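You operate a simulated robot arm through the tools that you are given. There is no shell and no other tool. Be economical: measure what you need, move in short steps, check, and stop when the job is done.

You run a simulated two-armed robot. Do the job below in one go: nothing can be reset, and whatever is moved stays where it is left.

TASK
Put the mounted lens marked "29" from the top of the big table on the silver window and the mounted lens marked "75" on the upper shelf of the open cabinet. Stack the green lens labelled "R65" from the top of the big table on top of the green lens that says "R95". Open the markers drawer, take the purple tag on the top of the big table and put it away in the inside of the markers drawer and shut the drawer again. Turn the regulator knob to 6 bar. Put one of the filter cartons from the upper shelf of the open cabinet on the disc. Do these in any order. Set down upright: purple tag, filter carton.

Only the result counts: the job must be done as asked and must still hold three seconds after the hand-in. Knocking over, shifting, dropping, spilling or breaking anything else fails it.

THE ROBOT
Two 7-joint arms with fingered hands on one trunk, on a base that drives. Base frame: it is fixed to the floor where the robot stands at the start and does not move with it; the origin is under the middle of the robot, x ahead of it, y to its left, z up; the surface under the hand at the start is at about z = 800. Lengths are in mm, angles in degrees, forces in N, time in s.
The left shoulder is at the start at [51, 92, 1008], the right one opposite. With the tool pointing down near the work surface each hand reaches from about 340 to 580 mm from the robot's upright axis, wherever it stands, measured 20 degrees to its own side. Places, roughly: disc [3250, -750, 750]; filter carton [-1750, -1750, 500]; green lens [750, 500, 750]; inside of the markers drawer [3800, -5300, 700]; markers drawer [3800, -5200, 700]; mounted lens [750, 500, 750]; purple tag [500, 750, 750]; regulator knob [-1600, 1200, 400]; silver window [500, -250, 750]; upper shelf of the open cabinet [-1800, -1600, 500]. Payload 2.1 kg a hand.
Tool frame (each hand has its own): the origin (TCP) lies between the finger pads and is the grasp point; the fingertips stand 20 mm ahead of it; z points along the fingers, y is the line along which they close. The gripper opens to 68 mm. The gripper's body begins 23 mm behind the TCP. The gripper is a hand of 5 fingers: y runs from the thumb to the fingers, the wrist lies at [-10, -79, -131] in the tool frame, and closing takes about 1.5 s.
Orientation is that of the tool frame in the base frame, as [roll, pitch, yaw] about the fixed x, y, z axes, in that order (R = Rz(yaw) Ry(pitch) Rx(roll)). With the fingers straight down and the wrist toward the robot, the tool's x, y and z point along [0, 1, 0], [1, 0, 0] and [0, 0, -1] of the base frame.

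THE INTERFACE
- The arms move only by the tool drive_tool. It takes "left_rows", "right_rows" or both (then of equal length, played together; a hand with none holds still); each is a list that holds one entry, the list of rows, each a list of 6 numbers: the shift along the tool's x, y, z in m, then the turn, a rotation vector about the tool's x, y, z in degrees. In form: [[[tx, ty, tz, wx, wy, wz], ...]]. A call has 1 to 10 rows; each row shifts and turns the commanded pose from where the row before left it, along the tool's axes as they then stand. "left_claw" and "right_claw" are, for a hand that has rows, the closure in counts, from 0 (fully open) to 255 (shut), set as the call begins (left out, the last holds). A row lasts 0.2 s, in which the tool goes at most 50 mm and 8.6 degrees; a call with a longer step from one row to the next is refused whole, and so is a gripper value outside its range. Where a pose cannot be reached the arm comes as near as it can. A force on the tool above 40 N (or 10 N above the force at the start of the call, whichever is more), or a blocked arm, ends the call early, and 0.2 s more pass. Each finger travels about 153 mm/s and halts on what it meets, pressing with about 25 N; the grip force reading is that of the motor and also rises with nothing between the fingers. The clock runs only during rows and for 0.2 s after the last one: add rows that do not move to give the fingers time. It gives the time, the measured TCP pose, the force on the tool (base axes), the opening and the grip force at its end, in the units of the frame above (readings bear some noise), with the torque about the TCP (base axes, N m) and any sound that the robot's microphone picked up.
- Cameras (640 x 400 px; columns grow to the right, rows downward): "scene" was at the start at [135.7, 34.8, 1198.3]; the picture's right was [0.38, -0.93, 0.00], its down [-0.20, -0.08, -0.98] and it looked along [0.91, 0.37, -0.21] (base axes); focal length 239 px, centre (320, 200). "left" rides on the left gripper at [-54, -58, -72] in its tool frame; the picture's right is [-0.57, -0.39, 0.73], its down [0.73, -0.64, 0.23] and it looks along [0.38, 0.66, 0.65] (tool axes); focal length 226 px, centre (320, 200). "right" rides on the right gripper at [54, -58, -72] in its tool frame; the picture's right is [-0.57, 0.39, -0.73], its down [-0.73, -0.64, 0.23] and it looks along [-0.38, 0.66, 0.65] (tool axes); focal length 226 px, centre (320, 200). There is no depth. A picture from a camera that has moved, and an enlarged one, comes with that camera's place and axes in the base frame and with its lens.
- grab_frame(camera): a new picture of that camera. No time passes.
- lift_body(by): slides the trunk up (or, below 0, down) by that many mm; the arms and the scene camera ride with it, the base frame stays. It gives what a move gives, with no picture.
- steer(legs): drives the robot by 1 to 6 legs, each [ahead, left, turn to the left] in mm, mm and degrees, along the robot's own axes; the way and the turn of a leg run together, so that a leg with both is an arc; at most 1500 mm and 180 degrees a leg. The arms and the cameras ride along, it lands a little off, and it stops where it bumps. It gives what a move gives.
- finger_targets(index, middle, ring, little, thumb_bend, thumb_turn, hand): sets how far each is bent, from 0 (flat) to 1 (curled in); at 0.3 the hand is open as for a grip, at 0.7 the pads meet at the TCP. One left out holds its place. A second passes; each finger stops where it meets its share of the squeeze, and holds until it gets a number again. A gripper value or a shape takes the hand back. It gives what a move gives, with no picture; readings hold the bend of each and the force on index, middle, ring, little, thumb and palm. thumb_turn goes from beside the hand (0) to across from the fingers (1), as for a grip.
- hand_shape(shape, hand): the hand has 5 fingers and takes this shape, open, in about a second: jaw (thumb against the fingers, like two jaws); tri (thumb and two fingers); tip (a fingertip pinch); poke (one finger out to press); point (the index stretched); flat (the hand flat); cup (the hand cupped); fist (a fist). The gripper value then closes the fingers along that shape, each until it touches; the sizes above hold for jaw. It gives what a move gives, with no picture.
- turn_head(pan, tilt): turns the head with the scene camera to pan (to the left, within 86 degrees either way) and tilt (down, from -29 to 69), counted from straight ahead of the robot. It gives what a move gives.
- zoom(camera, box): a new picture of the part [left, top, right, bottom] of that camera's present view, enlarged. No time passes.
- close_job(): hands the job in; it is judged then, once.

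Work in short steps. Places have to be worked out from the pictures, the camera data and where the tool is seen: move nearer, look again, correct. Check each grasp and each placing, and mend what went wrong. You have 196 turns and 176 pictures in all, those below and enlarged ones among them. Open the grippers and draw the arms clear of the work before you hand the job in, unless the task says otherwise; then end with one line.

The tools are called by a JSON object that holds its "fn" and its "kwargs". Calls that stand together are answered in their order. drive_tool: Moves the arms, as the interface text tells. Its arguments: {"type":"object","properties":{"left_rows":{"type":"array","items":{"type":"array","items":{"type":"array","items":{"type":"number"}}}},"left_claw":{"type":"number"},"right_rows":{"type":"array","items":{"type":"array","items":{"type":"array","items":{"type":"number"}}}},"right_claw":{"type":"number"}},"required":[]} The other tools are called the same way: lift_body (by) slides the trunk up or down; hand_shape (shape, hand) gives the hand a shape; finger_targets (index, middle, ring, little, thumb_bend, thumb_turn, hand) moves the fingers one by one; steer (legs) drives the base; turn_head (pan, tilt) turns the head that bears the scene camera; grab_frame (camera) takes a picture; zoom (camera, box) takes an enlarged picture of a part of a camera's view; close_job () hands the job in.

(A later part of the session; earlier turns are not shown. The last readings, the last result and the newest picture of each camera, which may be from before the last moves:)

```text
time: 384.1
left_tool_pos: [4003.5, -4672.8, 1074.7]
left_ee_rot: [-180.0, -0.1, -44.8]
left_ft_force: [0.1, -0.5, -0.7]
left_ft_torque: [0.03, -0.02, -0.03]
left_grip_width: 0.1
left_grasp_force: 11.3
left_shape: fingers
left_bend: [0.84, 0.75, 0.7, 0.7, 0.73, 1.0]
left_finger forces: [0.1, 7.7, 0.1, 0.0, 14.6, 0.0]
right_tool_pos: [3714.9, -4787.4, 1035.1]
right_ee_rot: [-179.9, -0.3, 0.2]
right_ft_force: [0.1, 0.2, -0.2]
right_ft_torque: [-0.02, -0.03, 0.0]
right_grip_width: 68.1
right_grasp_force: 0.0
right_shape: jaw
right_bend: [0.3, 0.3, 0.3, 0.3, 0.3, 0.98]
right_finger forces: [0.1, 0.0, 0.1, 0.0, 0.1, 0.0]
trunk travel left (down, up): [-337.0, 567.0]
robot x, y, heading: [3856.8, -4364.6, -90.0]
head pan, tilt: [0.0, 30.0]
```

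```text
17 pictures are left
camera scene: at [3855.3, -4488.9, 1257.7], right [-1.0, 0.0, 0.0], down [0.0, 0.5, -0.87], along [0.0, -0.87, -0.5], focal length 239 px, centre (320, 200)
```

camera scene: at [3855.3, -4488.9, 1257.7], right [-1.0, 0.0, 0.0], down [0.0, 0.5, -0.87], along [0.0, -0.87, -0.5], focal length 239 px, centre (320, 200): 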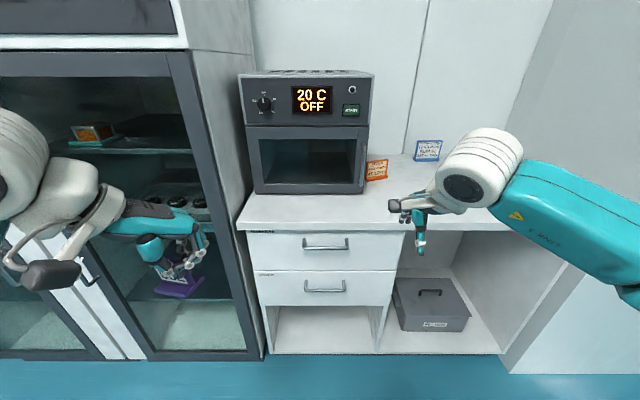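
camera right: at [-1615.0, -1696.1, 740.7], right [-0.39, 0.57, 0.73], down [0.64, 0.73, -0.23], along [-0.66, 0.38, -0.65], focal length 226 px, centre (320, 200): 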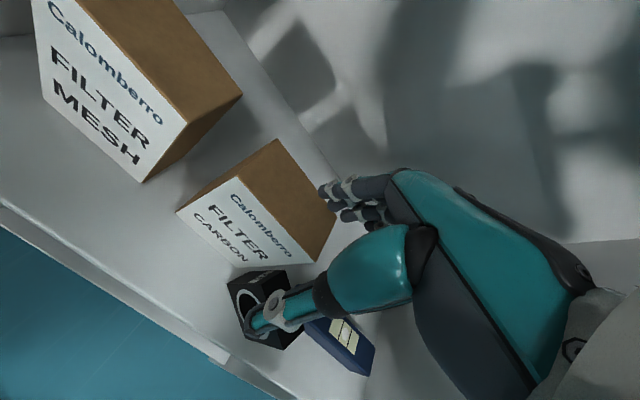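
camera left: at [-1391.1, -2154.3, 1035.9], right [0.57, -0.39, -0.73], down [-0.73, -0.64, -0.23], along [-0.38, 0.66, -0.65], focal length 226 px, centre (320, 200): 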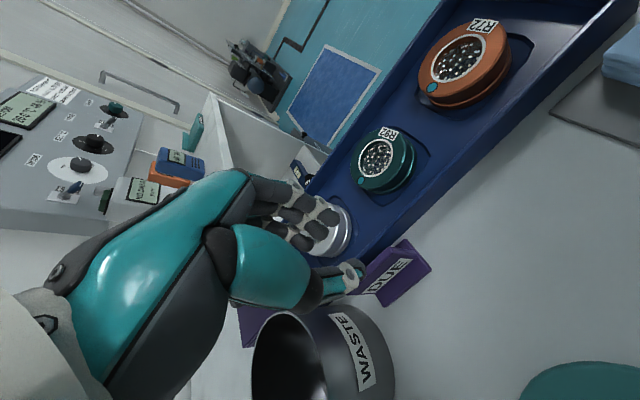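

{"fn": "zoom", "kwargs": {"camera": "scene", "box": [235, 190, 415, 320]}}

```text
3.08 times, centred on (325, 255) of scene
camera zoom: at [3855.3, -4488.9, 1257.7], right [-1.0, 0.0, 0.0], down [0.0, 0.5, -0.87], along [0.0, -0.87, -0.5], focal length 736 px, centre (305, 31)
```

zoom: 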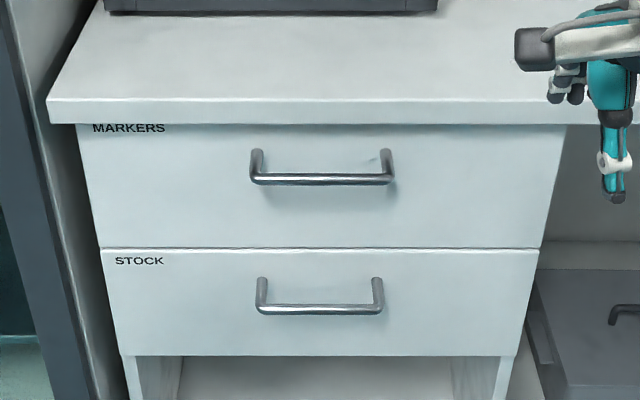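

The top drawer is "MARKERS"; handle bar ≈ x 3760–3915, y≈-5105, z≈715. Lower the trunk and drive so the right hand is just in front of the handle.

{"fn": "lift_body", "kwargs": {"by": -170}}

{"fn": "steer", "kwargs": {"legs": [[240, 103, 0]]}}

{"fn": "finger_targets", "kwargs": {"hand": "right", "index": 0.45, "middle": 0.45, "ring": 0.45, "little": 0.45, "thumb_bend": 0.3}}

{"fn": "turn_head", "kwargs": {"pan": -10, "tilt": 40}}

{"fn": "grab_frame", "kwargs": {"camera": "scene"}}

{"fn": "grab_frame", "kwargs": {"camera": "right"}}

```text
time: 386.0
left_tool_pos: [4003.6, -4672.3, 905.7]
left_ee_rot: [-179.9, 0.0, -44.8]
left_ft_force: [0.3, 0.4, -0.7]
left_ft_torque: [0.01, 0.01, -0.01]
left_grip_width: 0.0
left_grasp_force: 11.3
left_shape: fingers
left_bend: [0.84, 0.75, 0.7, 0.7, 0.73, 1.0]
left_finger forces: [0.1, 7.8, 0.0, 0.0, 14.7, 0.0]
right_tool_pos: [3714.8, -4787.8, 866.0]
right_ee_rot: [180.0, -0.4, 0.1]
right_ft_force: [-0.8, 0.4, -0.5]
right_ft_torque: [0.02, 0.02, -0.02]
right_grip_width: 67.8
right_grasp_force: 0.1
right_shape: jaw
right_bend: [0.3, 0.3, 0.3, 0.3, 0.3, 0.98]
right_finger forces: [0.1, 0.0, 0.0, 0.1, 0.1, 0.0]
trunk travel left (down, up): [-167.0, 737.0]
robot x, y, heading: [3856.1, -4359.8, -89.7]
head pan, tilt: [0.0, 30.0]
```

```text
time: 387.9
left_tool_pos: [4102.2, -4906.3, 906.8]
left_ee_rot: [179.9, -0.3, -45.1]
left_ft_force: [1.6, -0.5, 0.9]
left_ft_torque: [-0.02, 0.01, -0.01]
left_grip_width: 0.0
left_grasp_force: 11.4
left_shape: fingers
left_bend: [0.84, 0.75, 0.7, 0.7, 0.73, 1.0]
left_finger forces: [0.0, 7.7, 0.0, 0.0, 14.7, 0.0]
right_tool_pos: [3811.6, -5019.4, 868.8]
right_ee_rot: [179.8, -0.1, -0.3]
right_ft_force: [-4.0, 27.9, 13.8]
right_ft_torque: [-0.09, 0.27, -0.44]
right_grip_width: 55.8
right_grasp_force: 0.1
right_shape: jaw
right_bend: [0.45, 0.51, 0.47, 0.3, 0.3, 0.98]
right_finger forces: [6.0, 13.7, 12.6, 0.0, 0.0, 0.1]
trunk travel left (down, up): [-167.0, 737.0]
robot x, y, heading: [3955.4, -4596.5, -90.1]
head pan, tilt: [0.0, 30.0]
stopped in leg 1: the force on the tool passed its limit at 46 N (the readings are from after the stop); the commanded pose is now the measured one
```

```text
time: 388.9
left_tool_pos: [4101.7, -4907.3, 906.0]
left_ee_rot: [179.9, -0.2, -45.3]
left_ft_force: [0.0, -0.4, -0.5]
left_ft_torque: [0.02, 0.03, 0.01]
left_grip_width: 0.0
left_grasp_force: 10.9
left_shape: fingers
left_bend: [0.84, 0.75, 0.7, 0.7, 0.73, 1.0]
left_finger forces: [0.1, 7.8, 0.0, 0.0, 14.8, 0.0]
right_tool_pos: [3812.2, -5020.9, 868.7]
right_ee_rot: [179.7, -0.2, -0.3]
right_ft_force: [-7.0, 14.7, 27.2]
right_ft_torque: [-0.65, 0.57, -0.37]
right_grip_width: 48.0
right_grasp_force: 15.7
right_shape: fingers
right_bend: [0.47, 0.55, 0.49, 0.45, 0.3, 0.98]
right_finger forces: [1.2, 8.2, 22.3, 0.1, 0.0, 0.1]
trunk travel left (down, up): [-167.0, 737.0]
robot x, y, heading: [3956.4, -4598.2, -90.3]
head pan, tilt: [0.0, 30.0]
```

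```text
time: 389.6
left_tool_pos: [4103.0, -4906.3, 907.5]
left_ee_rot: [179.9, -0.2, -45.3]
left_ft_force: [-0.2, -1.0, -0.9]
left_ft_torque: [-0.01, 0.01, 0.0]
left_grip_width: 0.0
left_grasp_force: 11.3
left_shape: fingers
left_bend: [0.84, 0.75, 0.7, 0.7, 0.73, 1.0]
left_finger forces: [0.0, 7.9, 0.0, 0.1, 14.8, 0.0]
right_tool_pos: [3811.9, -5020.4, 867.6]
right_ee_rot: [179.6, -0.2, -0.2]
right_ft_force: [-6.0, 14.4, 30.8]
right_ft_torque: [-0.77, 0.64, -0.37]
right_grip_width: 48.4
right_grasp_force: 17.2
right_shape: fingers
right_bend: [0.47, 0.55, 0.48, 0.45, 0.3, 0.98]
right_finger forces: [1.1, 8.0, 24.9, 0.1, 0.1, 0.1]
trunk travel left (down, up): [-167.0, 737.0]
robot x, y, heading: [3957.6, -4596.1, -90.2]
head pan, tilt: [-10.0, 40.0]
```

```text
15 pictures are left
camera scene: at [3941.4, -4747.0, 1070.8], right [-0.98, 0.18, 0.0], down [0.11, 0.63, -0.77], along [-0.14, -0.76, -0.64], focal length 239 px, centre (320, 200)
```

scene: 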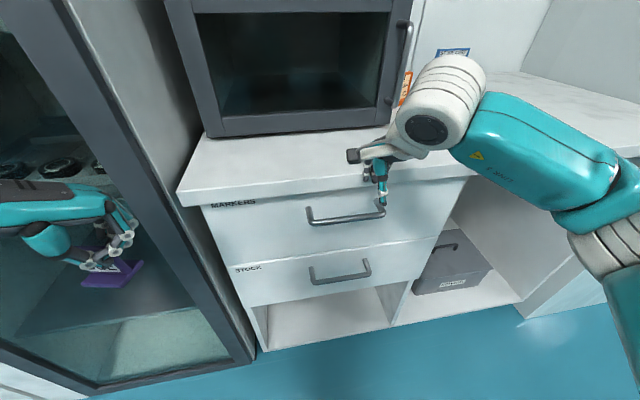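

```text
14 pictures are left
camera right: at [3867.5, -4962.6, 940.6], right [-0.57, -0.38, 0.73], down [-0.73, 0.64, -0.24], along [-0.38, -0.66, -0.64], focal length 226 px, centre (320, 200)
```

right: 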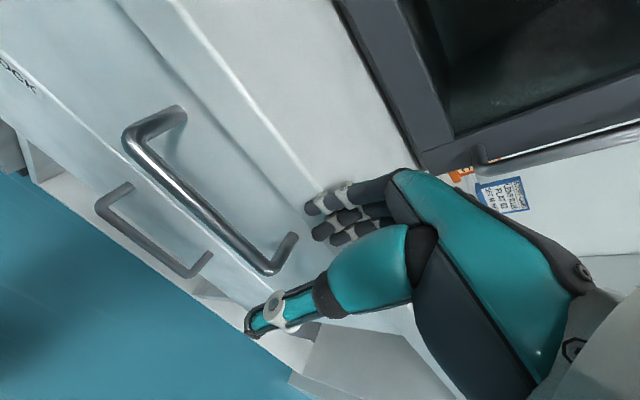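

The counter edge is nearer (y≈-5065, top z≈848); recomputed handle bar: y≈-5045, z≈770. I lift off, back up, and pitch the right hand 45° forward to grab the bar.

{"fn": "drive_tool", "kwargs": {"right_rows": [[[0, 0, -0.03, 0, 0, 0], [0, 0, -0.02, 0, 0, 0], [0, 0, 0, 0, 0, 0]]]}}

{"fn": "steer", "kwargs": {"legs": [[-170, 0, 0]]}}

{"fn": "drive_tool", "kwargs": {"right_rows": [[[0, 0, 0, -7.5, 0, 0], [0, 0, 0, -7.5, 0, 0], [0, 0, 0, -7.5, 0, 0], [0, 0, 0, -7.5, 0, 0], [0, 0, 0, -7.5, 0, 0], [0, 0, 0, -7.5, 0, 0], [-0.01, -0.025, 0.025, 0, 0, 0], [0, -0.025, 0.025, 0, 0, 0], [0, -0.025, 0.025, 0, 0, 0], [0, 0, 0, 0, 0, 0]]]}}

```text
time: 390.4
left_tool_pos: [4102.3, -4909.6, 905.6]
left_ee_rot: [-179.9, -0.1, -45.2]
left_ft_force: [-0.2, 0.9, 0.1]
left_ft_torque: [-0.03, 0.0, 0.01]
left_grip_width: 0.0
left_grasp_force: 11.4
left_shape: fingers
left_bend: [0.84, 0.75, 0.7, 0.7, 0.73, 1.0]
left_finger forces: [0.1, 7.8, 0.0, 0.0, 14.8, 0.1]
right_tool_pos: [3813.0, -5024.8, 916.1]
right_ee_rot: [180.0, -0.2, -0.2]
right_ft_force: [-0.4, 0.3, 0.0]
right_ft_torque: [-0.03, 0.0, -0.04]
right_grip_width: 49.8
right_grasp_force: 0.1
right_shape: fingers
right_bend: [0.45, 0.45, 0.45, 0.45, 0.3, 0.98]
right_finger forces: [0.0, 0.0, 0.1, 0.0, 0.1, 0.0]
trunk travel left (down, up): [-167.0, 737.0]
robot x, y, heading: [3961.5, -4593.7, -90.2]
head pan, tilt: [-10.0, 40.0]
```

```text
time: 391.9
left_tool_pos: [4103.4, -4740.1, 905.6]
left_ee_rot: [-180.0, -0.1, -45.2]
left_ft_force: [0.7, -0.3, -0.2]
left_ft_torque: [-0.01, 0.02, 0.01]
left_grip_width: 0.0
left_grasp_force: 11.2
left_shape: fingers
left_bend: [0.84, 0.75, 0.7, 0.7, 0.73, 1.0]
left_finger forces: [0.0, 7.8, 0.0, 0.0, 14.7, 0.0]
right_tool_pos: [3812.6, -4853.8, 915.8]
right_ee_rot: [179.9, -0.2, -0.3]
right_ft_force: [0.2, -0.1, 0.2]
right_ft_torque: [0.0, 0.0, 0.0]
right_grip_width: 49.9
right_grasp_force: 0.0
right_shape: fingers
right_bend: [0.45, 0.45, 0.45, 0.45, 0.3, 0.98]
right_finger forces: [0.1, 0.0, 0.1, 0.1, 0.0, 0.0]
trunk travel left (down, up): [-167.0, 737.0]
robot x, y, heading: [3959.3, -4423.8, -90.3]
head pan, tilt: [-10.0, 40.0]
```

```text
time: 394.1
left_tool_pos: [4103.2, -4739.7, 905.4]
left_ee_rot: [-179.8, -0.1, -45.1]
left_ft_force: [-0.5, 0.3, -0.1]
left_ft_torque: [-0.01, -0.01, 0.01]
left_grip_width: 0.0
left_grasp_force: 11.6
left_shape: fingers
left_bend: [0.84, 0.75, 0.7, 0.7, 0.73, 1.0]
left_finger forces: [0.0, 7.8, 0.0, 0.1, 14.7, 0.0]
right_tool_pos: [3802.8, -4853.2, 912.0]
right_ee_rot: [135.3, -0.1, -0.2]
right_ft_force: [0.7, -0.1, 0.5]
right_ft_torque: [-0.04, 0.01, 0.0]
right_grip_width: 49.8
right_grasp_force: 0.0
right_shape: fingers
right_bend: [0.45, 0.45, 0.45, 0.45, 0.3, 0.98]
right_finger forces: [0.0, 0.1, 0.0, 0.1, 0.0, 0.0]
right hand out of reach, approached as far as the arm can: row 7, 8, 9
trunk travel left (down, up): [-167.0, 737.0]
robot x, y, heading: [3960.2, -4427.3, -90.3]
head pan, tilt: [-10.0, 40.0]
```

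Extend the hand ahead first, then lower.

{"fn": "drive_tool", "kwargs": {"right_rows": [[[0, 0.025, 0.025, 0, 0, 0], [0, 0.025, 0.025, 0, 0, 0], [-0.01, 0.02, 0.02, 0, 0, 0], [-0.01, -0.025, 0.025, 0, 0, 0], [0, -0.025, 0.025, 0, 0, 0], [0, -0.025, 0.025, 0, 0, 0], [0, -0.025, 0.025, 0, 0, 0], [0, 0, 0, 0, 0, 0]]]}}

```text
time: 395.9
left_tool_pos: [4104.7, -4738.8, 903.0]
left_ee_rot: [-179.9, -0.1, -45.1]
left_ft_force: [0.5, 0.5, 0.5]
left_ft_torque: [-0.01, 0.02, 0.02]
left_grip_width: 0.1
left_grasp_force: 11.2
left_shape: fingers
left_bend: [0.84, 0.75, 0.7, 0.7, 0.73, 1.0]
left_finger forces: [0.1, 7.8, 0.0, 0.0, 14.6, 0.0]
right_tool_pos: [3792.3, -4953.5, 910.8]
right_ee_rot: [134.9, -0.1, -0.5]
right_ft_force: [-0.2, 0.0, -0.1]
right_ft_torque: [-0.03, 0.0, -0.01]
right_grip_width: 49.9
right_grasp_force: 0.0
right_shape: fingers
right_bend: [0.45, 0.45, 0.45, 0.45, 0.3, 0.98]
right_finger forces: [0.0, 0.0, 0.0, 0.0, 0.0, 0.0]
right hand out of reach, approached as far as the arm can: row 4, 5, 6, 7
trunk travel left (down, up): [-167.0, 737.0]
robot x, y, heading: [3962.4, -4425.3, -90.1]
head pan, tilt: [-10.0, 40.0]
```

The wrist limits downward motion at this pitch, so I lower the trunk instead, staying at z≈800 while driving in over the bar.

{"fn": "drive_tool", "kwargs": {"right_rows": [[[0.025, 0, 0, 0, 0, 0], [0.02, 0, 0, 0, 0, 0], [0, 0, 0, 0, 0, 0]]]}}

{"fn": "lift_body", "kwargs": {"by": -111}}

{"fn": "steer", "kwargs": {"legs": [[80, 0, 0]]}}

{"fn": "grab_frame", "kwargs": {"camera": "right"}}

```text
time: 396.7
left_tool_pos: [4104.1, -4739.3, 904.6]
left_ee_rot: [-180.0, -0.1, -45.2]
left_ft_force: [-0.6, 0.4, 0.2]
left_ft_torque: [-0.01, 0.0, 0.01]
left_grip_width: 0.2
left_grasp_force: 11.2
left_shape: fingers
left_bend: [0.84, 0.75, 0.7, 0.7, 0.73, 1.0]
left_finger forces: [0.1, 7.7, 0.1, 0.0, 14.7, 0.0]
right_tool_pos: [3839.0, -4953.4, 912.5]
right_ee_rot: [135.0, -0.2, -0.3]
right_ft_force: [-0.4, -0.4, 0.1]
right_ft_torque: [0.0, 0.02, 0.03]
right_grip_width: 50.1
right_grasp_force: 0.1
right_shape: fingers
right_bend: [0.45, 0.45, 0.45, 0.45, 0.3, 0.98]
right_finger forces: [0.0, 0.0, 0.0, 0.0, 0.0, 0.0]
trunk travel left (down, up): [-167.0, 737.0]
robot x, y, heading: [3960.5, -4429.1, -90.0]
head pan, tilt: [-10.0, 40.0]
```

```text
time: 398.1
left_tool_pos: [4103.5, -4739.0, 794.5]
left_ee_rot: [-179.8, -0.1, -45.2]
left_ft_force: [-0.1, 0.4, -0.4]
left_ft_torque: [0.0, -0.02, 0.0]
left_grip_width: 0.0
left_grasp_force: 11.6
left_shape: fingers
left_bend: [0.84, 0.75, 0.7, 0.7, 0.73, 1.0]
left_finger forces: [0.1, 7.9, 0.0, 0.2, 14.7, 0.1]
right_tool_pos: [3840.5, -4954.0, 800.5]
right_ee_rot: [134.9, -0.1, -0.4]
right_ft_force: [-0.2, 0.6, 0.6]
right_ft_torque: [-0.04, -0.01, 0.02]
right_grip_width: 50.2
right_grasp_force: 0.0
right_shape: fingers
right_bend: [0.45, 0.45, 0.45, 0.45, 0.3, 0.98]
right_finger forces: [0.0, 0.0, 0.1, 0.0, 0.1, 0.0]
trunk travel left (down, up): [-56.0, 848.0]
robot x, y, heading: [3957.7, -4424.6, -90.4]
head pan, tilt: [-10.0, 40.0]
```

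```text
time: 399.2
left_tool_pos: [4103.0, -4821.4, 795.4]
left_ee_rot: [-179.8, -0.1, -45.2]
left_ft_force: [0.5, 0.1, -0.7]
left_ft_torque: [0.0, -0.02, 0.01]
left_grip_width: 0.0
left_grasp_force: 11.1
left_shape: fingers
left_bend: [0.84, 0.75, 0.7, 0.7, 0.73, 1.0]
left_finger forces: [0.1, 7.9, 0.0, 0.0, 14.9, 0.0]
right_tool_pos: [3838.5, -5034.1, 797.9]
right_ee_rot: [135.2, -0.1, -0.3]
right_ft_force: [-0.9, 9.7, -20.4]
right_ft_torque: [0.04, -0.28, -0.15]
right_grip_width: 50.1
right_grasp_force: 11.2
right_shape: fingers
right_bend: [0.45, 0.6, 0.52, 0.45, 0.3, 0.98]
right_finger forces: [0.1, 16.0, 6.3, 0.0, 0.1, 0.0]
trunk travel left (down, up): [-56.0, 848.0]
robot x, y, heading: [3962.7, -4502.8, -90.3]
head pan, tilt: [-10.0, 40.0]
```

```text
13 pictures are left
camera right: at [3893.7, -4942.2, 808.8], right [-0.57, 0.24, 0.79], down [-0.73, 0.3, -0.62], along [-0.38, -0.92, 0.01], focal length 226 px, centre (320, 200)
```

right: 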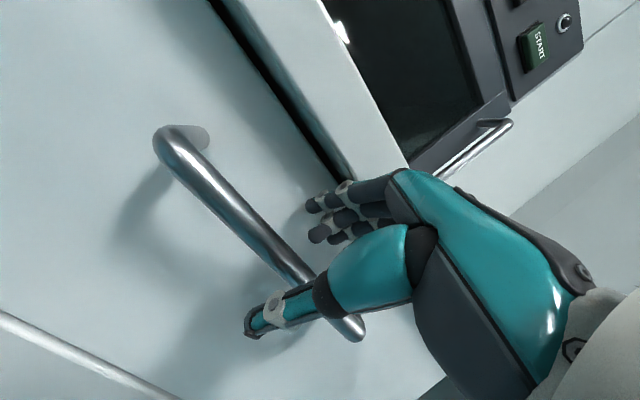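

Fingers are above/behind the bar (bar z≈778), touching the counter's lower edge. Lower the trunk 22 mm and close on the bar.

{"fn": "lift_body", "kwargs": {"by": -22}}

{"fn": "finger_targets", "kwargs": {"hand": "right", "index": 0.85, "middle": 0.85, "ring": 0.85, "little": 0.85, "thumb_bend": 0.8}}

{"fn": "grab_frame", "kwargs": {"camera": "right"}}

```text
time: 399.9
left_tool_pos: [4104.2, -4819.2, 772.4]
left_ee_rot: [-179.9, -0.1, -45.1]
left_ft_force: [0.7, 0.2, -0.5]
left_ft_torque: [-0.01, -0.03, -0.02]
left_grip_width: 0.1
left_grasp_force: 11.2
left_shape: fingers
left_bend: [0.84, 0.75, 0.7, 0.7, 0.73, 1.0]
left_finger forces: [0.1, 7.9, 0.1, 0.0, 14.8, 0.1]
right_tool_pos: [3838.0, -5033.4, 777.9]
right_ee_rot: [135.1, -0.1, -0.3]
right_ft_force: [1.0, 0.3, 0.4]
right_ft_torque: [0.0, 0.05, 0.02]
right_grip_width: 50.1
right_grasp_force: 0.1
right_shape: fingers
right_bend: [0.45, 0.45, 0.45, 0.45, 0.3, 0.98]
right_finger forces: [0.0, 0.0, 0.0, 0.1, 0.1, 0.0]
trunk travel left (down, up): [-34.0, 870.0]
robot x, y, heading: [3961.3, -4506.4, -90.2]
head pan, tilt: [-10.0, 40.0]
```

```text
time: 400.9
left_tool_pos: [4103.0, -4820.2, 771.5]
left_ee_rot: [-179.9, -0.1, -45.2]
left_ft_force: [-0.4, 0.1, -0.8]
left_ft_torque: [0.01, 0.02, 0.04]
left_grip_width: 0.0
left_grasp_force: 11.3
left_shape: fingers
left_bend: [0.84, 0.75, 0.7, 0.7, 0.73, 1.0]
left_finger forces: [0.0, 7.8, 0.0, 0.0, 14.7, 0.0]
right_tool_pos: [3838.5, -5034.7, 775.2]
right_ee_rot: [135.5, -0.1, -0.4]
right_ft_force: [-1.9, 0.3, -13.4]
right_ft_torque: [-0.22, -0.1, 0.21]
right_grip_width: 0.0
right_grasp_force: 10.4
right_shape: fingers
right_bend: [0.84, 0.85, 0.84, 0.83, 0.73, 0.97]
right_finger forces: [0.0, 0.5, 2.7, 6.2, 10.3, 0.0]
trunk travel left (down, up): [-34.0, 870.0]
robot x, y, heading: [3958.7, -4505.3, -90.2]
head pan, tilt: [-10.0, 40.0]
```

```text
12 pictures are left
camera right: at [3893.5, -4942.4, 786.3], right [-0.57, 0.24, 0.79], down [-0.73, 0.3, -0.62], along [-0.38, -0.92, 0.01], focal length 226 px, centre (320, 200)
```

right: 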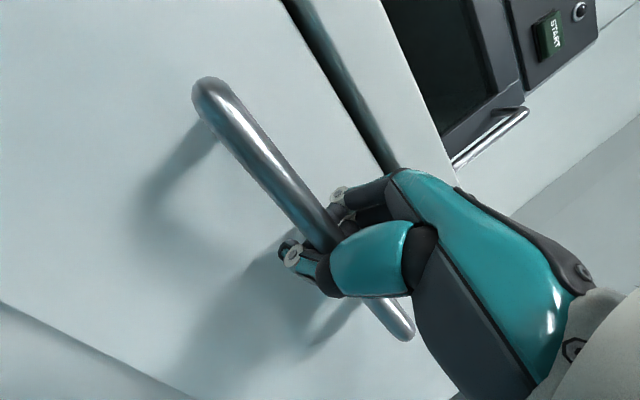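

The hand seems wrapped around the bar. Pull back gently 60 mm with the base and check.

{"fn": "steer", "kwargs": {"legs": [[-60, 0, 0]]}}

{"fn": "grab_frame", "kwargs": {"camera": "right"}}

```text
time: 401.9
left_tool_pos: [4103.1, -4759.3, 772.0]
left_ee_rot: [-179.9, -0.1, -45.0]
left_ft_force: [-0.4, -0.2, -0.9]
left_ft_torque: [0.01, 0.02, -0.01]
left_grip_width: 0.0
left_grasp_force: 11.7
left_shape: fingers
left_bend: [0.84, 0.75, 0.7, 0.7, 0.73, 1.0]
left_finger forces: [0.0, 7.9, 0.0, 0.1, 14.8, 0.0]
right_tool_pos: [3838.8, -4973.7, 775.4]
right_ee_rot: [135.3, -0.2, -0.2]
right_ft_force: [-4.1, 0.9, -14.6]
right_ft_torque: [-0.25, -0.07, 0.2]
right_grip_width: 0.1
right_grasp_force: 10.8
right_shape: fingers
right_bend: [0.84, 0.85, 0.84, 0.83, 0.73, 0.97]
right_finger forces: [0.0, 0.3, 2.4, 5.3, 12.7, 0.0]
trunk travel left (down, up): [-34.0, 870.0]
robot x, y, heading: [3959.5, -4445.7, -90.0]
head pan, tilt: [-10.0, 40.0]
```

```text
11 pictures are left
camera right: at [3893.9, -4882.3, 786.8], right [-0.57, 0.24, 0.79], down [-0.73, 0.3, -0.62], along [-0.38, -0.92, 0.01], focal length 226 px, centre (320, 200)
```

right: 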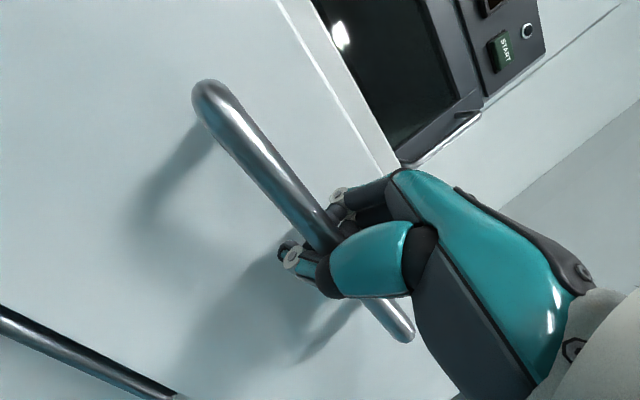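

The drawer follows. Pull 180 mm more.

{"fn": "steer", "kwargs": {"legs": [[-180, 0, 0]]}}

{"fn": "turn_head", "kwargs": {"pan": 5, "tilt": 45}}

{"fn": "grab_frame", "kwargs": {"camera": "scene"}}

```text
time: 403.4
left_tool_pos: [4103.5, -4581.8, 771.3]
left_ee_rot: [-179.9, -0.2, -45.1]
left_ft_force: [0.3, 0.4, 0.0]
left_ft_torque: [-0.04, 0.0, 0.0]
left_grip_width: 0.0
left_grasp_force: 11.5
left_shape: fingers
left_bend: [0.84, 0.75, 0.7, 0.7, 0.73, 1.0]
left_finger forces: [0.1, 7.9, 0.0, 0.0, 14.9, 0.0]
right_tool_pos: [3838.7, -4794.0, 776.5]
right_ee_rot: [135.3, -0.3, -0.2]
right_ft_force: [-6.7, 1.3, -14.4]
right_ft_torque: [-0.23, -0.07, 0.23]
right_grip_width: 0.2
right_grasp_force: 10.6
right_shape: fingers
right_bend: [0.84, 0.85, 0.84, 0.83, 0.73, 0.98]
right_finger forces: [0.1, 0.1, 2.1, 5.2, 13.3, 0.1]
trunk travel left (down, up): [-34.0, 870.0]
robot x, y, heading: [3962.1, -4267.6, -90.0]
head pan, tilt: [-10.0, 40.0]
```

```text
time: 404.1
left_tool_pos: [4104.5, -4582.7, 772.3]
left_ee_rot: [-179.8, -0.1, -45.1]
left_ft_force: [1.3, 0.4, -0.2]
left_ft_torque: [0.01, -0.01, 0.0]
left_grip_width: 0.0
left_grasp_force: 11.6
left_shape: fingers
left_bend: [0.84, 0.75, 0.7, 0.7, 0.73, 1.0]
left_finger forces: [0.0, 7.9, 0.0, 0.0, 14.7, 0.0]
right_tool_pos: [3839.0, -4795.4, 775.9]
right_ee_rot: [135.4, -0.2, -0.1]
right_ft_force: [-4.4, 0.7, -12.2]
right_ft_torque: [-0.21, -0.07, 0.24]
right_grip_width: 0.2
right_grasp_force: 9.9
right_shape: fingers
right_bend: [0.84, 0.85, 0.84, 0.83, 0.73, 0.98]
right_finger forces: [0.0, 0.2, 2.1, 5.4, 11.7, 0.0]
trunk travel left (down, up): [-34.0, 870.0]
robot x, y, heading: [3959.9, -4269.6, -90.2]
head pan, tilt: [5.0, 45.0]
```

```text
10 pictures are left
camera scene: at [3963.6, -4454.3, 926.0], right [-1.0, -0.08, 0.0], down [-0.06, 0.71, -0.71], along [0.06, -0.7, -0.71], focal length 239 px, centre (320, 200)
```

scene: 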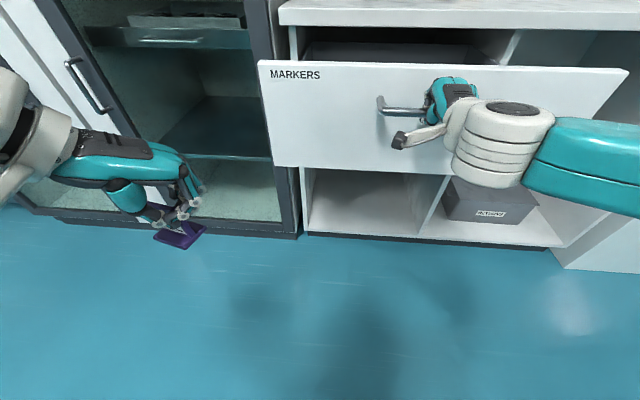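

Drawer is open ~240 mm. Release the handle, raise the trunk, and tuck the right hand back.

{"fn": "finger_targets", "kwargs": {"hand": "right", "index": 0.35, "middle": 0.35, "ring": 0.35, "little": 0.35, "thumb_bend": 0.25}}

{"fn": "lift_body", "kwargs": {"by": 45}}

{"fn": "lift_body", "kwargs": {"by": 125}}

{"fn": "drive_tool", "kwargs": {"right_rows": [[[0, -0.025, -0.025, 0, 0, 0], [0, -0.025, -0.025, 0, 0, 0], [0, -0.025, -0.025, 0, 0, 0], [0, -0.025, -0.025, 0, 0, 0], [0, 0, 0, 0, 0, 0]]]}}

{"fn": "grab_frame", "kwargs": {"camera": "scene"}}

```text
time: 405.1
left_tool_pos: [4105.8, -4580.5, 772.3]
left_ee_rot: [-179.9, 0.0, -45.0]
left_ft_force: [-0.8, -0.2, 0.1]
left_ft_torque: [-0.01, 0.01, -0.04]
left_grip_width: 0.1
left_grasp_force: 11.7
left_shape: fingers
left_bend: [0.84, 0.75, 0.7, 0.7, 0.73, 1.0]
left_finger forces: [0.1, 7.9, 0.0, 0.0, 14.8, 0.0]
right_tool_pos: [3839.5, -4796.0, 776.6]
right_ee_rot: [135.2, -0.1, -0.3]
right_ft_force: [-0.7, 0.8, -0.8]
right_ft_torque: [-0.06, -0.02, 0.02]
right_grip_width: 60.7
right_grasp_force: 0.0
right_shape: fingers
right_bend: [0.35, 0.35, 0.35, 0.35, 0.25, 0.98]
right_finger forces: [0.0, 0.0, 0.0, 0.1, 0.0, 0.0]
trunk travel left (down, up): [-34.0, 870.0]
robot x, y, heading: [3959.2, -4266.4, -90.2]
head pan, tilt: [5.0, 45.0]
```

```text
time: 406.0
left_tool_pos: [4103.8, -4580.3, 815.9]
left_ee_rot: [-179.9, -0.1, -45.0]
left_ft_force: [-0.1, 0.0, -0.2]
left_ft_torque: [-0.02, 0.02, 0.02]
left_grip_width: 0.0
left_grasp_force: 11.0
left_shape: fingers
left_bend: [0.84, 0.75, 0.7, 0.7, 0.73, 1.0]
left_finger forces: [0.0, 7.9, 0.1, 0.1, 14.8, 0.0]
right_tool_pos: [3841.0, -4795.4, 820.7]
right_ee_rot: [135.3, -0.2, -0.2]
right_ft_force: [-0.3, 1.0, -0.4]
right_ft_torque: [0.03, 0.01, 0.02]
right_grip_width: 60.5
right_grasp_force: 0.1
right_shape: fingers
right_bend: [0.35, 0.35, 0.35, 0.35, 0.25, 0.98]
right_finger forces: [0.1, 0.1, 0.0, 0.1, 0.0, 0.0]
trunk travel left (down, up): [-79.0, 825.0]
robot x, y, heading: [3959.7, -4268.1, -90.0]
head pan, tilt: [5.0, 45.0]
```

```text
time: 407.5
left_tool_pos: [4104.9, -4580.7, 942.3]
left_ee_rot: [-179.9, 0.0, -45.1]
left_ft_force: [-0.5, -0.4, 0.3]
left_ft_torque: [0.04, -0.03, -0.02]
left_grip_width: 0.2
left_grasp_force: 11.7
left_shape: fingers
left_bend: [0.84, 0.75, 0.7, 0.7, 0.73, 1.0]
left_finger forces: [0.0, 8.0, 0.0, 0.0, 14.8, 0.0]
right_tool_pos: [3840.0, -4795.9, 947.6]
right_ee_rot: [135.4, -0.2, -0.1]
right_ft_force: [0.5, 0.8, 0.2]
right_ft_torque: [0.0, 0.01, 0.02]
right_grip_width: 61.0
right_grasp_force: 0.0
right_shape: fingers
right_bend: [0.35, 0.35, 0.35, 0.35, 0.25, 0.98]
right_finger forces: [0.0, 0.0, 0.0, 0.1, 0.1, 0.1]
trunk travel left (down, up): [-204.0, 700.0]
robot x, y, heading: [3960.7, -4269.8, -90.2]
head pan, tilt: [5.0, 45.0]
```

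```text
time: 408.7
left_tool_pos: [4105.7, -4579.9, 941.9]
left_ee_rot: [-179.9, 0.0, -45.1]
left_ft_force: [0.1, -0.4, 0.2]
left_ft_torque: [0.03, -0.03, -0.03]
left_grip_width: 0.0
left_grasp_force: 11.6
left_shape: fingers
left_bend: [0.84, 0.75, 0.7, 0.7, 0.73, 1.0]
left_finger forces: [0.0, 7.9, 0.0, 0.0, 14.9, 0.0]
right_tool_pos: [3840.1, -4653.2, 946.7]
right_ee_rot: [135.3, -0.2, -0.2]
right_ft_force: [-0.6, 0.8, -0.7]
right_ft_torque: [0.02, 0.01, 0.0]
right_grip_width: 60.9
right_grasp_force: 0.1
right_shape: fingers
right_bend: [0.35, 0.35, 0.35, 0.35, 0.25, 0.98]
right_finger forces: [0.1, 0.0, 0.1, 0.1, 0.0, 0.1]
trunk travel left (down, up): [-204.0, 700.0]
robot x, y, heading: [3961.0, -4267.3, -90.4]
head pan, tilt: [5.0, 45.0]
```

```text
9 pictures are left
camera scene: at [3964.3, -4410.7, 1100.5], right [-1.0, -0.09, 0.0], down [-0.06, 0.7, -0.71], along [0.06, -0.7, -0.71], focal length 239 px, centre (320, 200)
```

scene: 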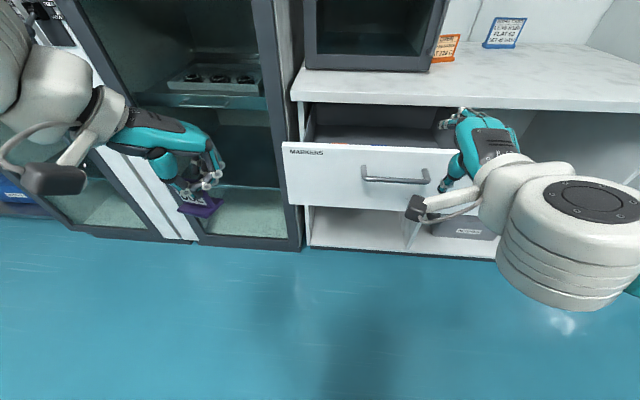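

Drawer front top z≈825, interior x≈3600–4060. Move the base so the left hand is over the open drawer, then extend the arm above (3930,-4980).

{"fn": "steer", "kwargs": {"legs": [[277, -151, 0]]}}

{"fn": "drive_tool", "kwargs": {"left_rows": [[[0.0235, 0.035, 0, 0, 0, 0], [0.0235, 0.035, 0, 0, 0, 0], [0.0235, 0.035, 0, 0, 0, 0], [0, 0, 0.03, 0, 0, 0], [0, 0, 0, 0, 0, 0]]]}}

{"fn": "turn_head", "kwargs": {"pan": 10, "tilt": 50}}

{"fn": "grab_frame", "kwargs": {"camera": "scene"}}

```text
time: 410.9
left_tool_pos: [3954.8, -4858.5, 941.8]
left_ee_rot: [-179.9, 0.0, -44.9]
left_ft_force: [-0.3, 0.6, -0.1]
left_ft_torque: [0.04, 0.0, -0.02]
left_grip_width: 0.0
left_grasp_force: 10.8
left_shape: fingers
left_bend: [0.84, 0.75, 0.7, 0.7, 0.73, 1.0]
left_finger forces: [0.1, 8.0, 0.0, 0.0, 14.9, 0.0]
right_tool_pos: [3692.2, -4931.3, 946.9]
right_ee_rot: [135.3, -0.1, -0.2]
right_ft_force: [0.0, -0.7, 0.5]
right_ft_torque: [-0.02, -0.01, -0.01]
right_grip_width: 60.7
right_grasp_force: 0.1
right_shape: fingers
right_bend: [0.35, 0.35, 0.35, 0.35, 0.25, 0.98]
right_finger forces: [0.0, 0.0, 0.0, 0.0, 0.0, 0.1]
trunk travel left (down, up): [-204.0, 700.0]
robot x, y, heading: [3809.9, -4547.5, -90.1]
head pan, tilt: [5.0, 45.0]
```

```text
time: 412.1
left_tool_pos: [3929.4, -4983.0, 912.1]
left_ee_rot: [-179.9, -0.2, -45.0]
left_ft_force: [0.1, -0.5, 0.1]
left_ft_torque: [-0.03, -0.01, 0.02]
left_grip_width: 0.2
left_grasp_force: 12.4
left_shape: fingers
left_bend: [0.84, 0.75, 0.7, 0.7, 0.73, 1.0]
left_finger forces: [0.0, 8.1, 0.1, 0.0, 15.4, 0.0]
right_tool_pos: [3690.7, -4932.2, 947.9]
right_ee_rot: [135.3, -0.1, -0.2]
right_ft_force: [1.1, 0.4, -0.3]
right_ft_torque: [0.0, 0.01, -0.02]
right_grip_width: 60.8
right_grasp_force: 0.1
right_shape: fingers
right_bend: [0.35, 0.35, 0.35, 0.35, 0.25, 0.98]
right_finger forces: [0.1, 0.1, 0.0, 0.0, 0.0, 0.0]
trunk travel left (down, up): [-204.0, 700.0]
robot x, y, heading: [3812.8, -4545.5, -90.0]
head pan, tilt: [5.0, 45.0]
```

```text
time: 412.7
left_tool_pos: [3930.2, -4981.4, 911.2]
left_ee_rot: [-179.8, -0.1, -45.0]
left_ft_force: [-0.6, 0.4, 0.1]
left_ft_torque: [0.01, 0.0, 0.02]
left_grip_width: 0.2
left_grasp_force: 11.8
left_shape: fingers
left_bend: [0.84, 0.75, 0.7, 0.7, 0.73, 1.0]
left_finger forces: [0.0, 8.2, 0.0, 0.1, 15.3, 0.0]
right_tool_pos: [3690.5, -4931.5, 946.6]
right_ee_rot: [135.2, -0.2, 0.0]
right_ft_force: [-0.3, 0.9, -0.1]
right_ft_torque: [0.01, 0.01, -0.01]
right_grip_width: 60.9
right_grasp_force: 0.1
right_shape: fingers
right_bend: [0.35, 0.35, 0.35, 0.35, 0.25, 0.98]
right_finger forces: [0.0, 0.1, 0.0, 0.0, 0.0, 0.1]
trunk travel left (down, up): [-204.0, 700.0]
robot x, y, heading: [3807.1, -4546.1, -90.0]
head pan, tilt: [10.0, 50.0]
```

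```text
8 pictures are left
camera scene: at [3820.8, -4683.8, 1093.6], right [-0.98, -0.17, 0.0], down [-0.13, 0.75, -0.64], along [0.11, -0.63, -0.77], focal length 239 px, centre (320, 200)
```

scene: 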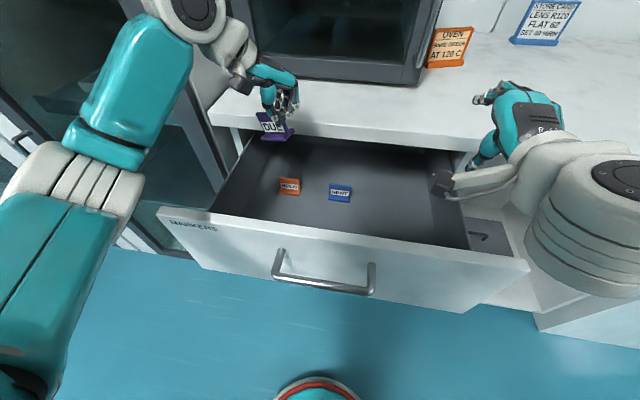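

Two other tags lie at ≈(3942,-5014) and (3837,-5006) on the drawer floor (z≈700). I choose a free spot (3890,-4938): shift the base, then descend.

{"fn": "steer", "kwargs": {"legs": [[-43, -40, 0]]}}

{"fn": "drive_tool", "kwargs": {"left_rows": [[[0, 0, 0.035, 0, 0, 0], [0, 0, 0.035, 0, 0, 0], [0, 0, 0.03, 0, 0, 0], [0, 0, 0.02, 0, 0, 0], [0, 0, 0.02, 0, 0, 0], [0, 0, 0, 0, 0, 0]]]}}

{"fn": "zoom", "kwargs": {"camera": "scene", "box": [200, 90, 420, 250]}}

```text
time: 413.7
left_tool_pos: [3890.3, -4939.9, 911.2]
left_ee_rot: [-180.0, 0.0, -45.0]
left_ft_force: [-0.2, 0.3, -0.8]
left_ft_torque: [0.01, 0.02, 0.01]
left_grip_width: 0.0
left_grasp_force: 11.9
left_shape: fingers
left_bend: [0.84, 0.75, 0.7, 0.7, 0.73, 1.0]
left_finger forces: [0.0, 8.1, 0.0, 0.0, 15.4, 0.1]
right_tool_pos: [3650.1, -4889.7, 946.8]
right_ee_rot: [135.3, -0.1, -0.2]
right_ft_force: [-0.4, -1.0, -0.2]
right_ft_torque: [0.0, -0.01, -0.02]
right_grip_width: 60.9
right_grasp_force: 0.1
right_shape: fingers
right_bend: [0.35, 0.35, 0.35, 0.35, 0.25, 0.98]
right_finger forces: [0.0, 0.0, 0.0, 0.0, 0.0, 0.0]
trunk travel left (down, up): [-204.0, 700.0]
robot x, y, heading: [3769.9, -4504.5, -90.0]
head pan, tilt: [10.0, 50.0]
```

```text
time: 415.1
left_tool_pos: [3889.8, -4940.1, 772.1]
left_ee_rot: [-179.9, -0.1, -45.0]
left_ft_force: [-1.2, -0.1, 0.5]
left_ft_torque: [-0.03, 0.01, 0.01]
left_grip_width: 0.0
left_grasp_force: 11.5
left_shape: fingers
left_bend: [0.84, 0.75, 0.7, 0.7, 0.73, 1.0]
left_finger forces: [0.0, 8.1, 0.0, 0.0, 15.4, 0.0]
right_tool_pos: [3651.2, -4889.4, 947.2]
right_ee_rot: [135.2, -0.1, -0.3]
right_ft_force: [0.3, 0.4, -0.2]
right_ft_torque: [0.04, -0.01, -0.03]
right_grip_width: 60.8
right_grasp_force: 0.0
right_shape: fingers
right_bend: [0.35, 0.35, 0.35, 0.35, 0.25, 0.98]
right_finger forces: [0.0, 0.0, 0.0, 0.0, 0.0, 0.1]
trunk travel left (down, up): [-204.0, 700.0]
robot x, y, heading: [3769.6, -4502.2, -89.9]
head pan, tilt: [10.0, 50.0]
```

```text
2.50 times, centred on (310, 170) of scene
camera zoom: at [3780.9, -4640.5, 1093.6], right [-0.98, -0.17, 0.0], down [-0.13, 0.75, -0.64], along [0.11, -0.63, -0.77], focal length 598 px, centre (345, 275)
```

zoom: 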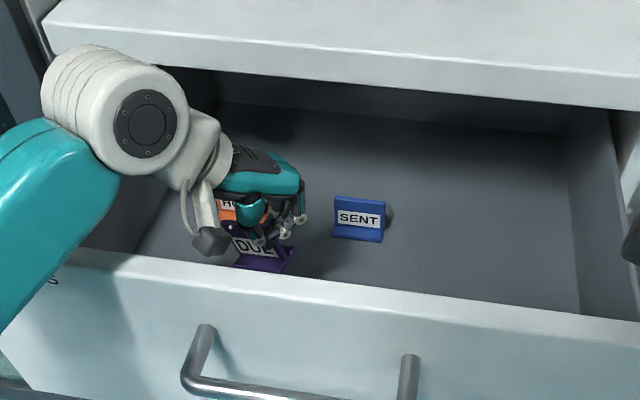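

{"fn": "drive_tool", "kwargs": {"left_rows": [[[0, 0, 0.015, 0, 0, 0], [0, 0, 0.008, 0, 0, 0], [0, 0, 0.004, 0, 0, 0], [0, 0, 0, 0, 0, 0]]]}}

{"fn": "drive_tool", "kwargs": {"left_rows": [[[0, 0, 0.003, 0, 0, 0], [0, 0, 0.003, 0, 0, 0], [0, 0, 0.003, 0, 0, 0], [0, 0, 0, 0, 0, 0]]]}}

```text
time: 415.7
left_tool_pos: [3890.2, -4940.5, 756.8]
left_ee_rot: [179.1, -0.1, -44.8]
left_ft_force: [1.9, -1.2, 21.4]
left_ft_torque: [2.01, 0.12, -0.26]
left_grip_width: 0.0
left_grasp_force: 12.0
left_shape: fingers
left_bend: [0.84, 0.75, 0.7, 0.7, 0.73, 1.0]
left_finger forces: [0.1, 8.0, 0.0, 0.0, 15.5, 0.0]
right_tool_pos: [3651.0, -4888.6, 947.1]
right_ee_rot: [135.2, -0.1, -0.2]
right_ft_force: [0.6, -0.2, 0.2]
right_ft_torque: [0.01, 0.01, 0.04]
right_grip_width: 60.9
right_grasp_force: 0.0
right_shape: fingers
right_bend: [0.35, 0.35, 0.35, 0.35, 0.25, 0.98]
right_finger forces: [0.0, 0.0, 0.1, 0.0, 0.1, 0.0]
trunk travel left (down, up): [-204.0, 700.0]
robot x, y, heading: [3774.6, -4502.3, -90.1]
head pan, tilt: [10.0, 50.0]
stopped in row 2 (left hand): the force on the tool passed its limit at 53 N (the readings are from after the stop); the commanded pose is now the measured one
```

```text
time: 416.1
left_tool_pos: [3890.8, -4942.0, 757.2]
left_ee_rot: [179.0, 0.0, -44.5]
left_ft_force: [1.9, -1.0, 20.8]
left_ft_torque: [1.9, 0.03, -0.19]
left_grip_width: 0.0
left_grasp_force: 11.9
left_shape: fingers
left_bend: [0.84, 0.75, 0.7, 0.7, 0.73, 1.0]
left_finger forces: [0.0, 8.1, 0.1, 0.0, 15.4, 0.1]
right_tool_pos: [3650.5, -4887.8, 947.6]
right_ee_rot: [135.2, -0.2, -0.2]
right_ft_force: [-0.4, -0.3, 1.5]
right_ft_torque: [0.02, 0.02, 0.0]
right_grip_width: 60.9
right_grasp_force: 0.0
right_shape: fingers
right_bend: [0.35, 0.35, 0.35, 0.35, 0.25, 0.98]
right_finger forces: [0.1, 0.0, 0.1, 0.0, 0.1, 0.0]
trunk travel left (down, up): [-204.0, 700.0]
robot x, y, heading: [3771.5, -4500.4, -90.1]
head pan, tilt: [10.0, 50.0]
stopped in row 1 (left hand): the force on the tool passed its limit at 47 N (the readings are from after the stop); the commanded pose is now the measured one
```

The torque shows my wrist camera resting on the drawer's front wall (not the tag). Lift 40 mm, move 30 mm deeper (y≈-4970), and descend again.

{"fn": "drive_tool", "kwargs": {"left_rows": [[[0, 0, -0.02, 0, 0, 0], [0, 0, -0.02, 0, 0, 0], [0.021, 0.021, 0, 0.7, 0, 0], [0, 0, 0.02, 0, 0, 0], [0, 0, 0.015, 0, 0, 0], [0, 0, 0.01, 0, 0, 0], [0, 0, 0, 0, 0, 0]]]}}

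{"fn": "zoom", "kwargs": {"camera": "scene", "box": [230, 110, 380, 220]}}

```text
time: 417.6
left_tool_pos: [3890.8, -4972.7, 749.6]
left_ee_rot: [179.8, 0.0, -44.8]
left_ft_force: [-0.5, 0.1, -0.6]
left_ft_torque: [0.01, 0.01, -0.01]
left_grip_width: 0.1
left_grasp_force: 11.8
left_shape: fingers
left_bend: [0.84, 0.75, 0.7, 0.7, 0.73, 1.0]
left_finger forces: [0.0, 8.0, 0.0, 0.1, 15.4, 0.0]
right_tool_pos: [3650.7, -4888.9, 946.8]
right_ee_rot: [135.4, -0.1, -0.1]
right_ft_force: [-0.1, -0.7, 0.1]
right_ft_torque: [0.01, 0.0, 0.02]
right_grip_width: 60.7
right_grasp_force: 0.0
right_shape: fingers
right_bend: [0.35, 0.35, 0.35, 0.35, 0.25, 0.98]
right_finger forces: [0.0, 0.0, 0.0, 0.0, 0.0, 0.0]
trunk travel left (down, up): [-204.0, 700.0]
robot x, y, heading: [3769.1, -4506.0, -89.8]
head pan, tilt: [10.0, 50.0]
```

```text
3.64 times, centred on (305, 165) of scene
camera zoom: at [3781.0, -4640.5, 1093.6], right [-0.98, -0.17, 0.0], down [-0.13, 0.75, -0.64], along [0.11, -0.63, -0.77], focal length 870 px, centre (374, 327)
```

zoom: 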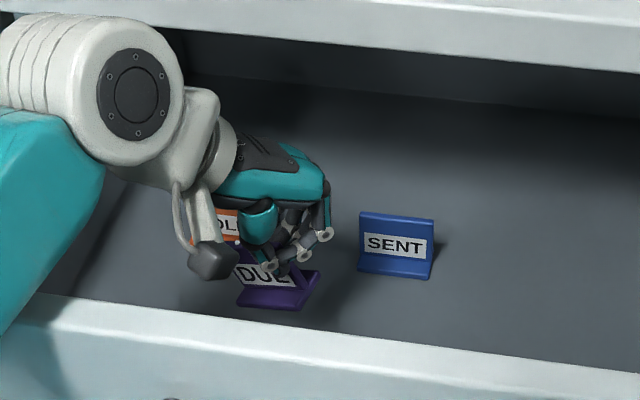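

{"fn": "drive_tool", "kwargs": {"left_rows": [[[0, 0, 0.004, 0, 0, 0], [0, 0, 0.004, 0, 0, 0], [0, 0, 0.004, 0, 0, 0], [0, 0, 0, 0, 0, 0]]]}}

{"fn": "drive_tool", "kwargs": {"left_rows": [[[0, 0, 0.004, 0, 0, 0], [0, 0, 0.004, 0, 0, 0], [0, 0, 0, 0, 0, 0]]]}}

```text
time: 418.6
left_tool_pos: [3891.6, -4970.5, 748.1]
left_ee_rot: [179.0, -0.9, -44.4]
left_ft_force: [0.2, 0.2, 0.1]
left_ft_torque: [-0.01, -0.04, 0.02]
left_grip_width: 0.0
left_grasp_force: 11.6
left_shape: fingers
left_bend: [0.84, 0.75, 0.7, 0.7, 0.73, 1.0]
left_finger forces: [0.1, 8.0, 0.0, 0.0, 15.4, 0.0]
right_tool_pos: [3651.2, -4881.8, 950.6]
right_ee_rot: [134.9, -0.2, -0.1]
right_ft_force: [-0.1, -0.3, -0.3]
right_ft_torque: [0.0, -0.01, -0.01]
right_grip_width: 60.7
right_grasp_force: 0.1
right_shape: fingers
right_bend: [0.35, 0.35, 0.35, 0.35, 0.25, 0.98]
right_finger forces: [0.0, 0.0, 0.0, 0.1, 0.0, 0.0]
trunk travel left (down, up): [-204.0, 700.0]
robot x, y, heading: [3769.5, -4505.0, -90.1]
head pan, tilt: [10.0, 50.0]
```

```text
time: 419.4
left_tool_pos: [3896.5, -4965.0, 747.4]
left_ee_rot: [178.6, -1.4, -43.8]
left_ft_force: [0.4, -0.7, -0.3]
left_ft_torque: [-0.01, 0.03, 0.0]
left_grip_width: 0.0
left_grasp_force: 12.0
left_shape: fingers
left_bend: [0.84, 0.75, 0.7, 0.7, 0.73, 1.0]
left_finger forces: [0.0, 8.0, 0.0, 0.0, 15.3, 0.0]
right_tool_pos: [3654.5, -4880.5, 952.1]
right_ee_rot: [134.6, -0.5, 0.7]
right_ft_force: [-0.1, -0.4, 0.2]
right_ft_torque: [0.0, 0.0, 0.0]
right_grip_width: 60.7
right_grasp_force: 0.1
right_shape: fingers
right_bend: [0.35, 0.35, 0.35, 0.35, 0.25, 0.98]
right_finger forces: [0.0, 0.0, 0.0, 0.0, 0.1, 0.0]
trunk travel left (down, up): [-204.0, 700.0]
robot x, y, heading: [3775.4, -4500.9, -88.9]
head pan, tilt: [10.0, 50.0]
```

The arm (forearm) is resting on the drawer front instead. Lift, raise the trunk 120 mm so the forearm comes in steeper, unroll a bit, then descend again.

{"fn": "drive_tool", "kwargs": {"left_rows": [[[0, 0, -0.02, 0, 0, 0], [0, 0, -0.03, 0, 0, 0], [0, 0, -0.03, 0, 0, 0], [0, 0, 0, 0, 0, 0]]]}}

{"fn": "lift_body", "kwargs": {"by": 130}}

{"fn": "drive_tool", "kwargs": {"left_rows": [[[0, 0, 0.03, 0, 0, 0], [0, 0, 0.03, 0, 0, 0], [0, 0, 0.03, 0, 0, 0], [0, 0, 0.03, 0, 0, 0], [0, 0, 0.03, 0, 0, 0], [0, 0, 0.02, 0, 0, 0], [0, 0, 0, 0, 0, 0]]]}}

```text
time: 420.4
left_tool_pos: [3890.9, -4970.9, 809.9]
left_ee_rot: [179.9, 0.1, -44.8]
left_ft_force: [-0.1, 0.9, 0.1]
left_ft_torque: [0.01, -0.01, 0.02]
left_grip_width: 0.0
left_grasp_force: 11.6
left_shape: fingers
left_bend: [0.84, 0.76, 0.7, 0.7, 0.72, 1.0]
left_finger forces: [0.1, 7.9, 0.0, 0.0, 15.4, 0.0]
right_tool_pos: [3650.7, -4888.9, 947.1]
right_ee_rot: [135.2, -0.2, -0.3]
right_ft_force: [0.0, -0.2, -0.1]
right_ft_torque: [0.01, 0.03, 0.03]
right_grip_width: 60.8
right_grasp_force: 0.1
right_shape: fingers
right_bend: [0.35, 0.35, 0.35, 0.35, 0.25, 0.98]
right_finger forces: [0.0, 0.0, 0.0, 0.0, 0.1, 0.0]
trunk travel left (down, up): [-204.0, 700.0]
robot x, y, heading: [3766.8, -4498.4, -90.1]
head pan, tilt: [10.0, 50.0]
```

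```text
time: 422.0
left_tool_pos: [3891.5, -4969.8, 940.5]
left_ee_rot: [179.7, -0.1, -44.6]
left_ft_force: [0.4, 0.4, -0.6]
left_ft_torque: [-0.01, 0.03, 0.04]
left_grip_width: 0.1
left_grasp_force: 10.9
left_shape: fingers
left_bend: [0.84, 0.76, 0.7, 0.7, 0.72, 1.0]
left_finger forces: [0.0, 7.9, 0.0, 0.1, 15.2, 0.0]
right_tool_pos: [3651.5, -4888.6, 1077.9]
right_ee_rot: [135.3, -0.1, -0.2]
right_ft_force: [-0.3, -0.4, 0.3]
right_ft_torque: [0.04, 0.0, -0.01]
right_grip_width: 60.7
right_grasp_force: 0.0
right_shape: fingers
right_bend: [0.35, 0.35, 0.35, 0.35, 0.25, 0.98]
right_finger forces: [0.0, 0.0, 0.0, 0.1, 0.0, 0.0]
trunk travel left (down, up): [-334.0, 570.0]
robot x, y, heading: [3772.2, -4506.0, -89.7]
head pan, tilt: [10.0, 50.0]
```

```text
time: 423.6
left_tool_pos: [3890.6, -4969.0, 771.9]
left_ee_rot: [179.8, 0.0, -44.6]
left_ft_force: [-0.3, -0.3, -0.4]
left_ft_torque: [0.0, -0.01, 0.0]
left_grip_width: 0.1
left_grasp_force: 11.1
left_shape: fingers
left_bend: [0.84, 0.76, 0.7, 0.7, 0.72, 1.0]
left_finger forces: [0.0, 7.6, 0.0, 0.0, 14.1, 0.1]
left hand out of reach, approached as far as the arm can: row 6
right_tool_pos: [3651.2, -4888.2, 1076.5]
right_ee_rot: [135.3, -0.1, -0.3]
right_ft_force: [0.5, -0.3, 0.0]
right_ft_torque: [0.02, 0.03, 0.01]
right_grip_width: 61.0
right_grasp_force: 0.0
right_shape: fingers
right_bend: [0.35, 0.35, 0.35, 0.35, 0.25, 0.98]
right_finger forces: [0.1, 0.0, 0.1, 0.0, 0.1, 0.0]
trunk travel left (down, up): [-334.0, 570.0]
robot x, y, heading: [3773.1, -4505.7, -90.2]
head pan, tilt: [10.0, 50.0]
```

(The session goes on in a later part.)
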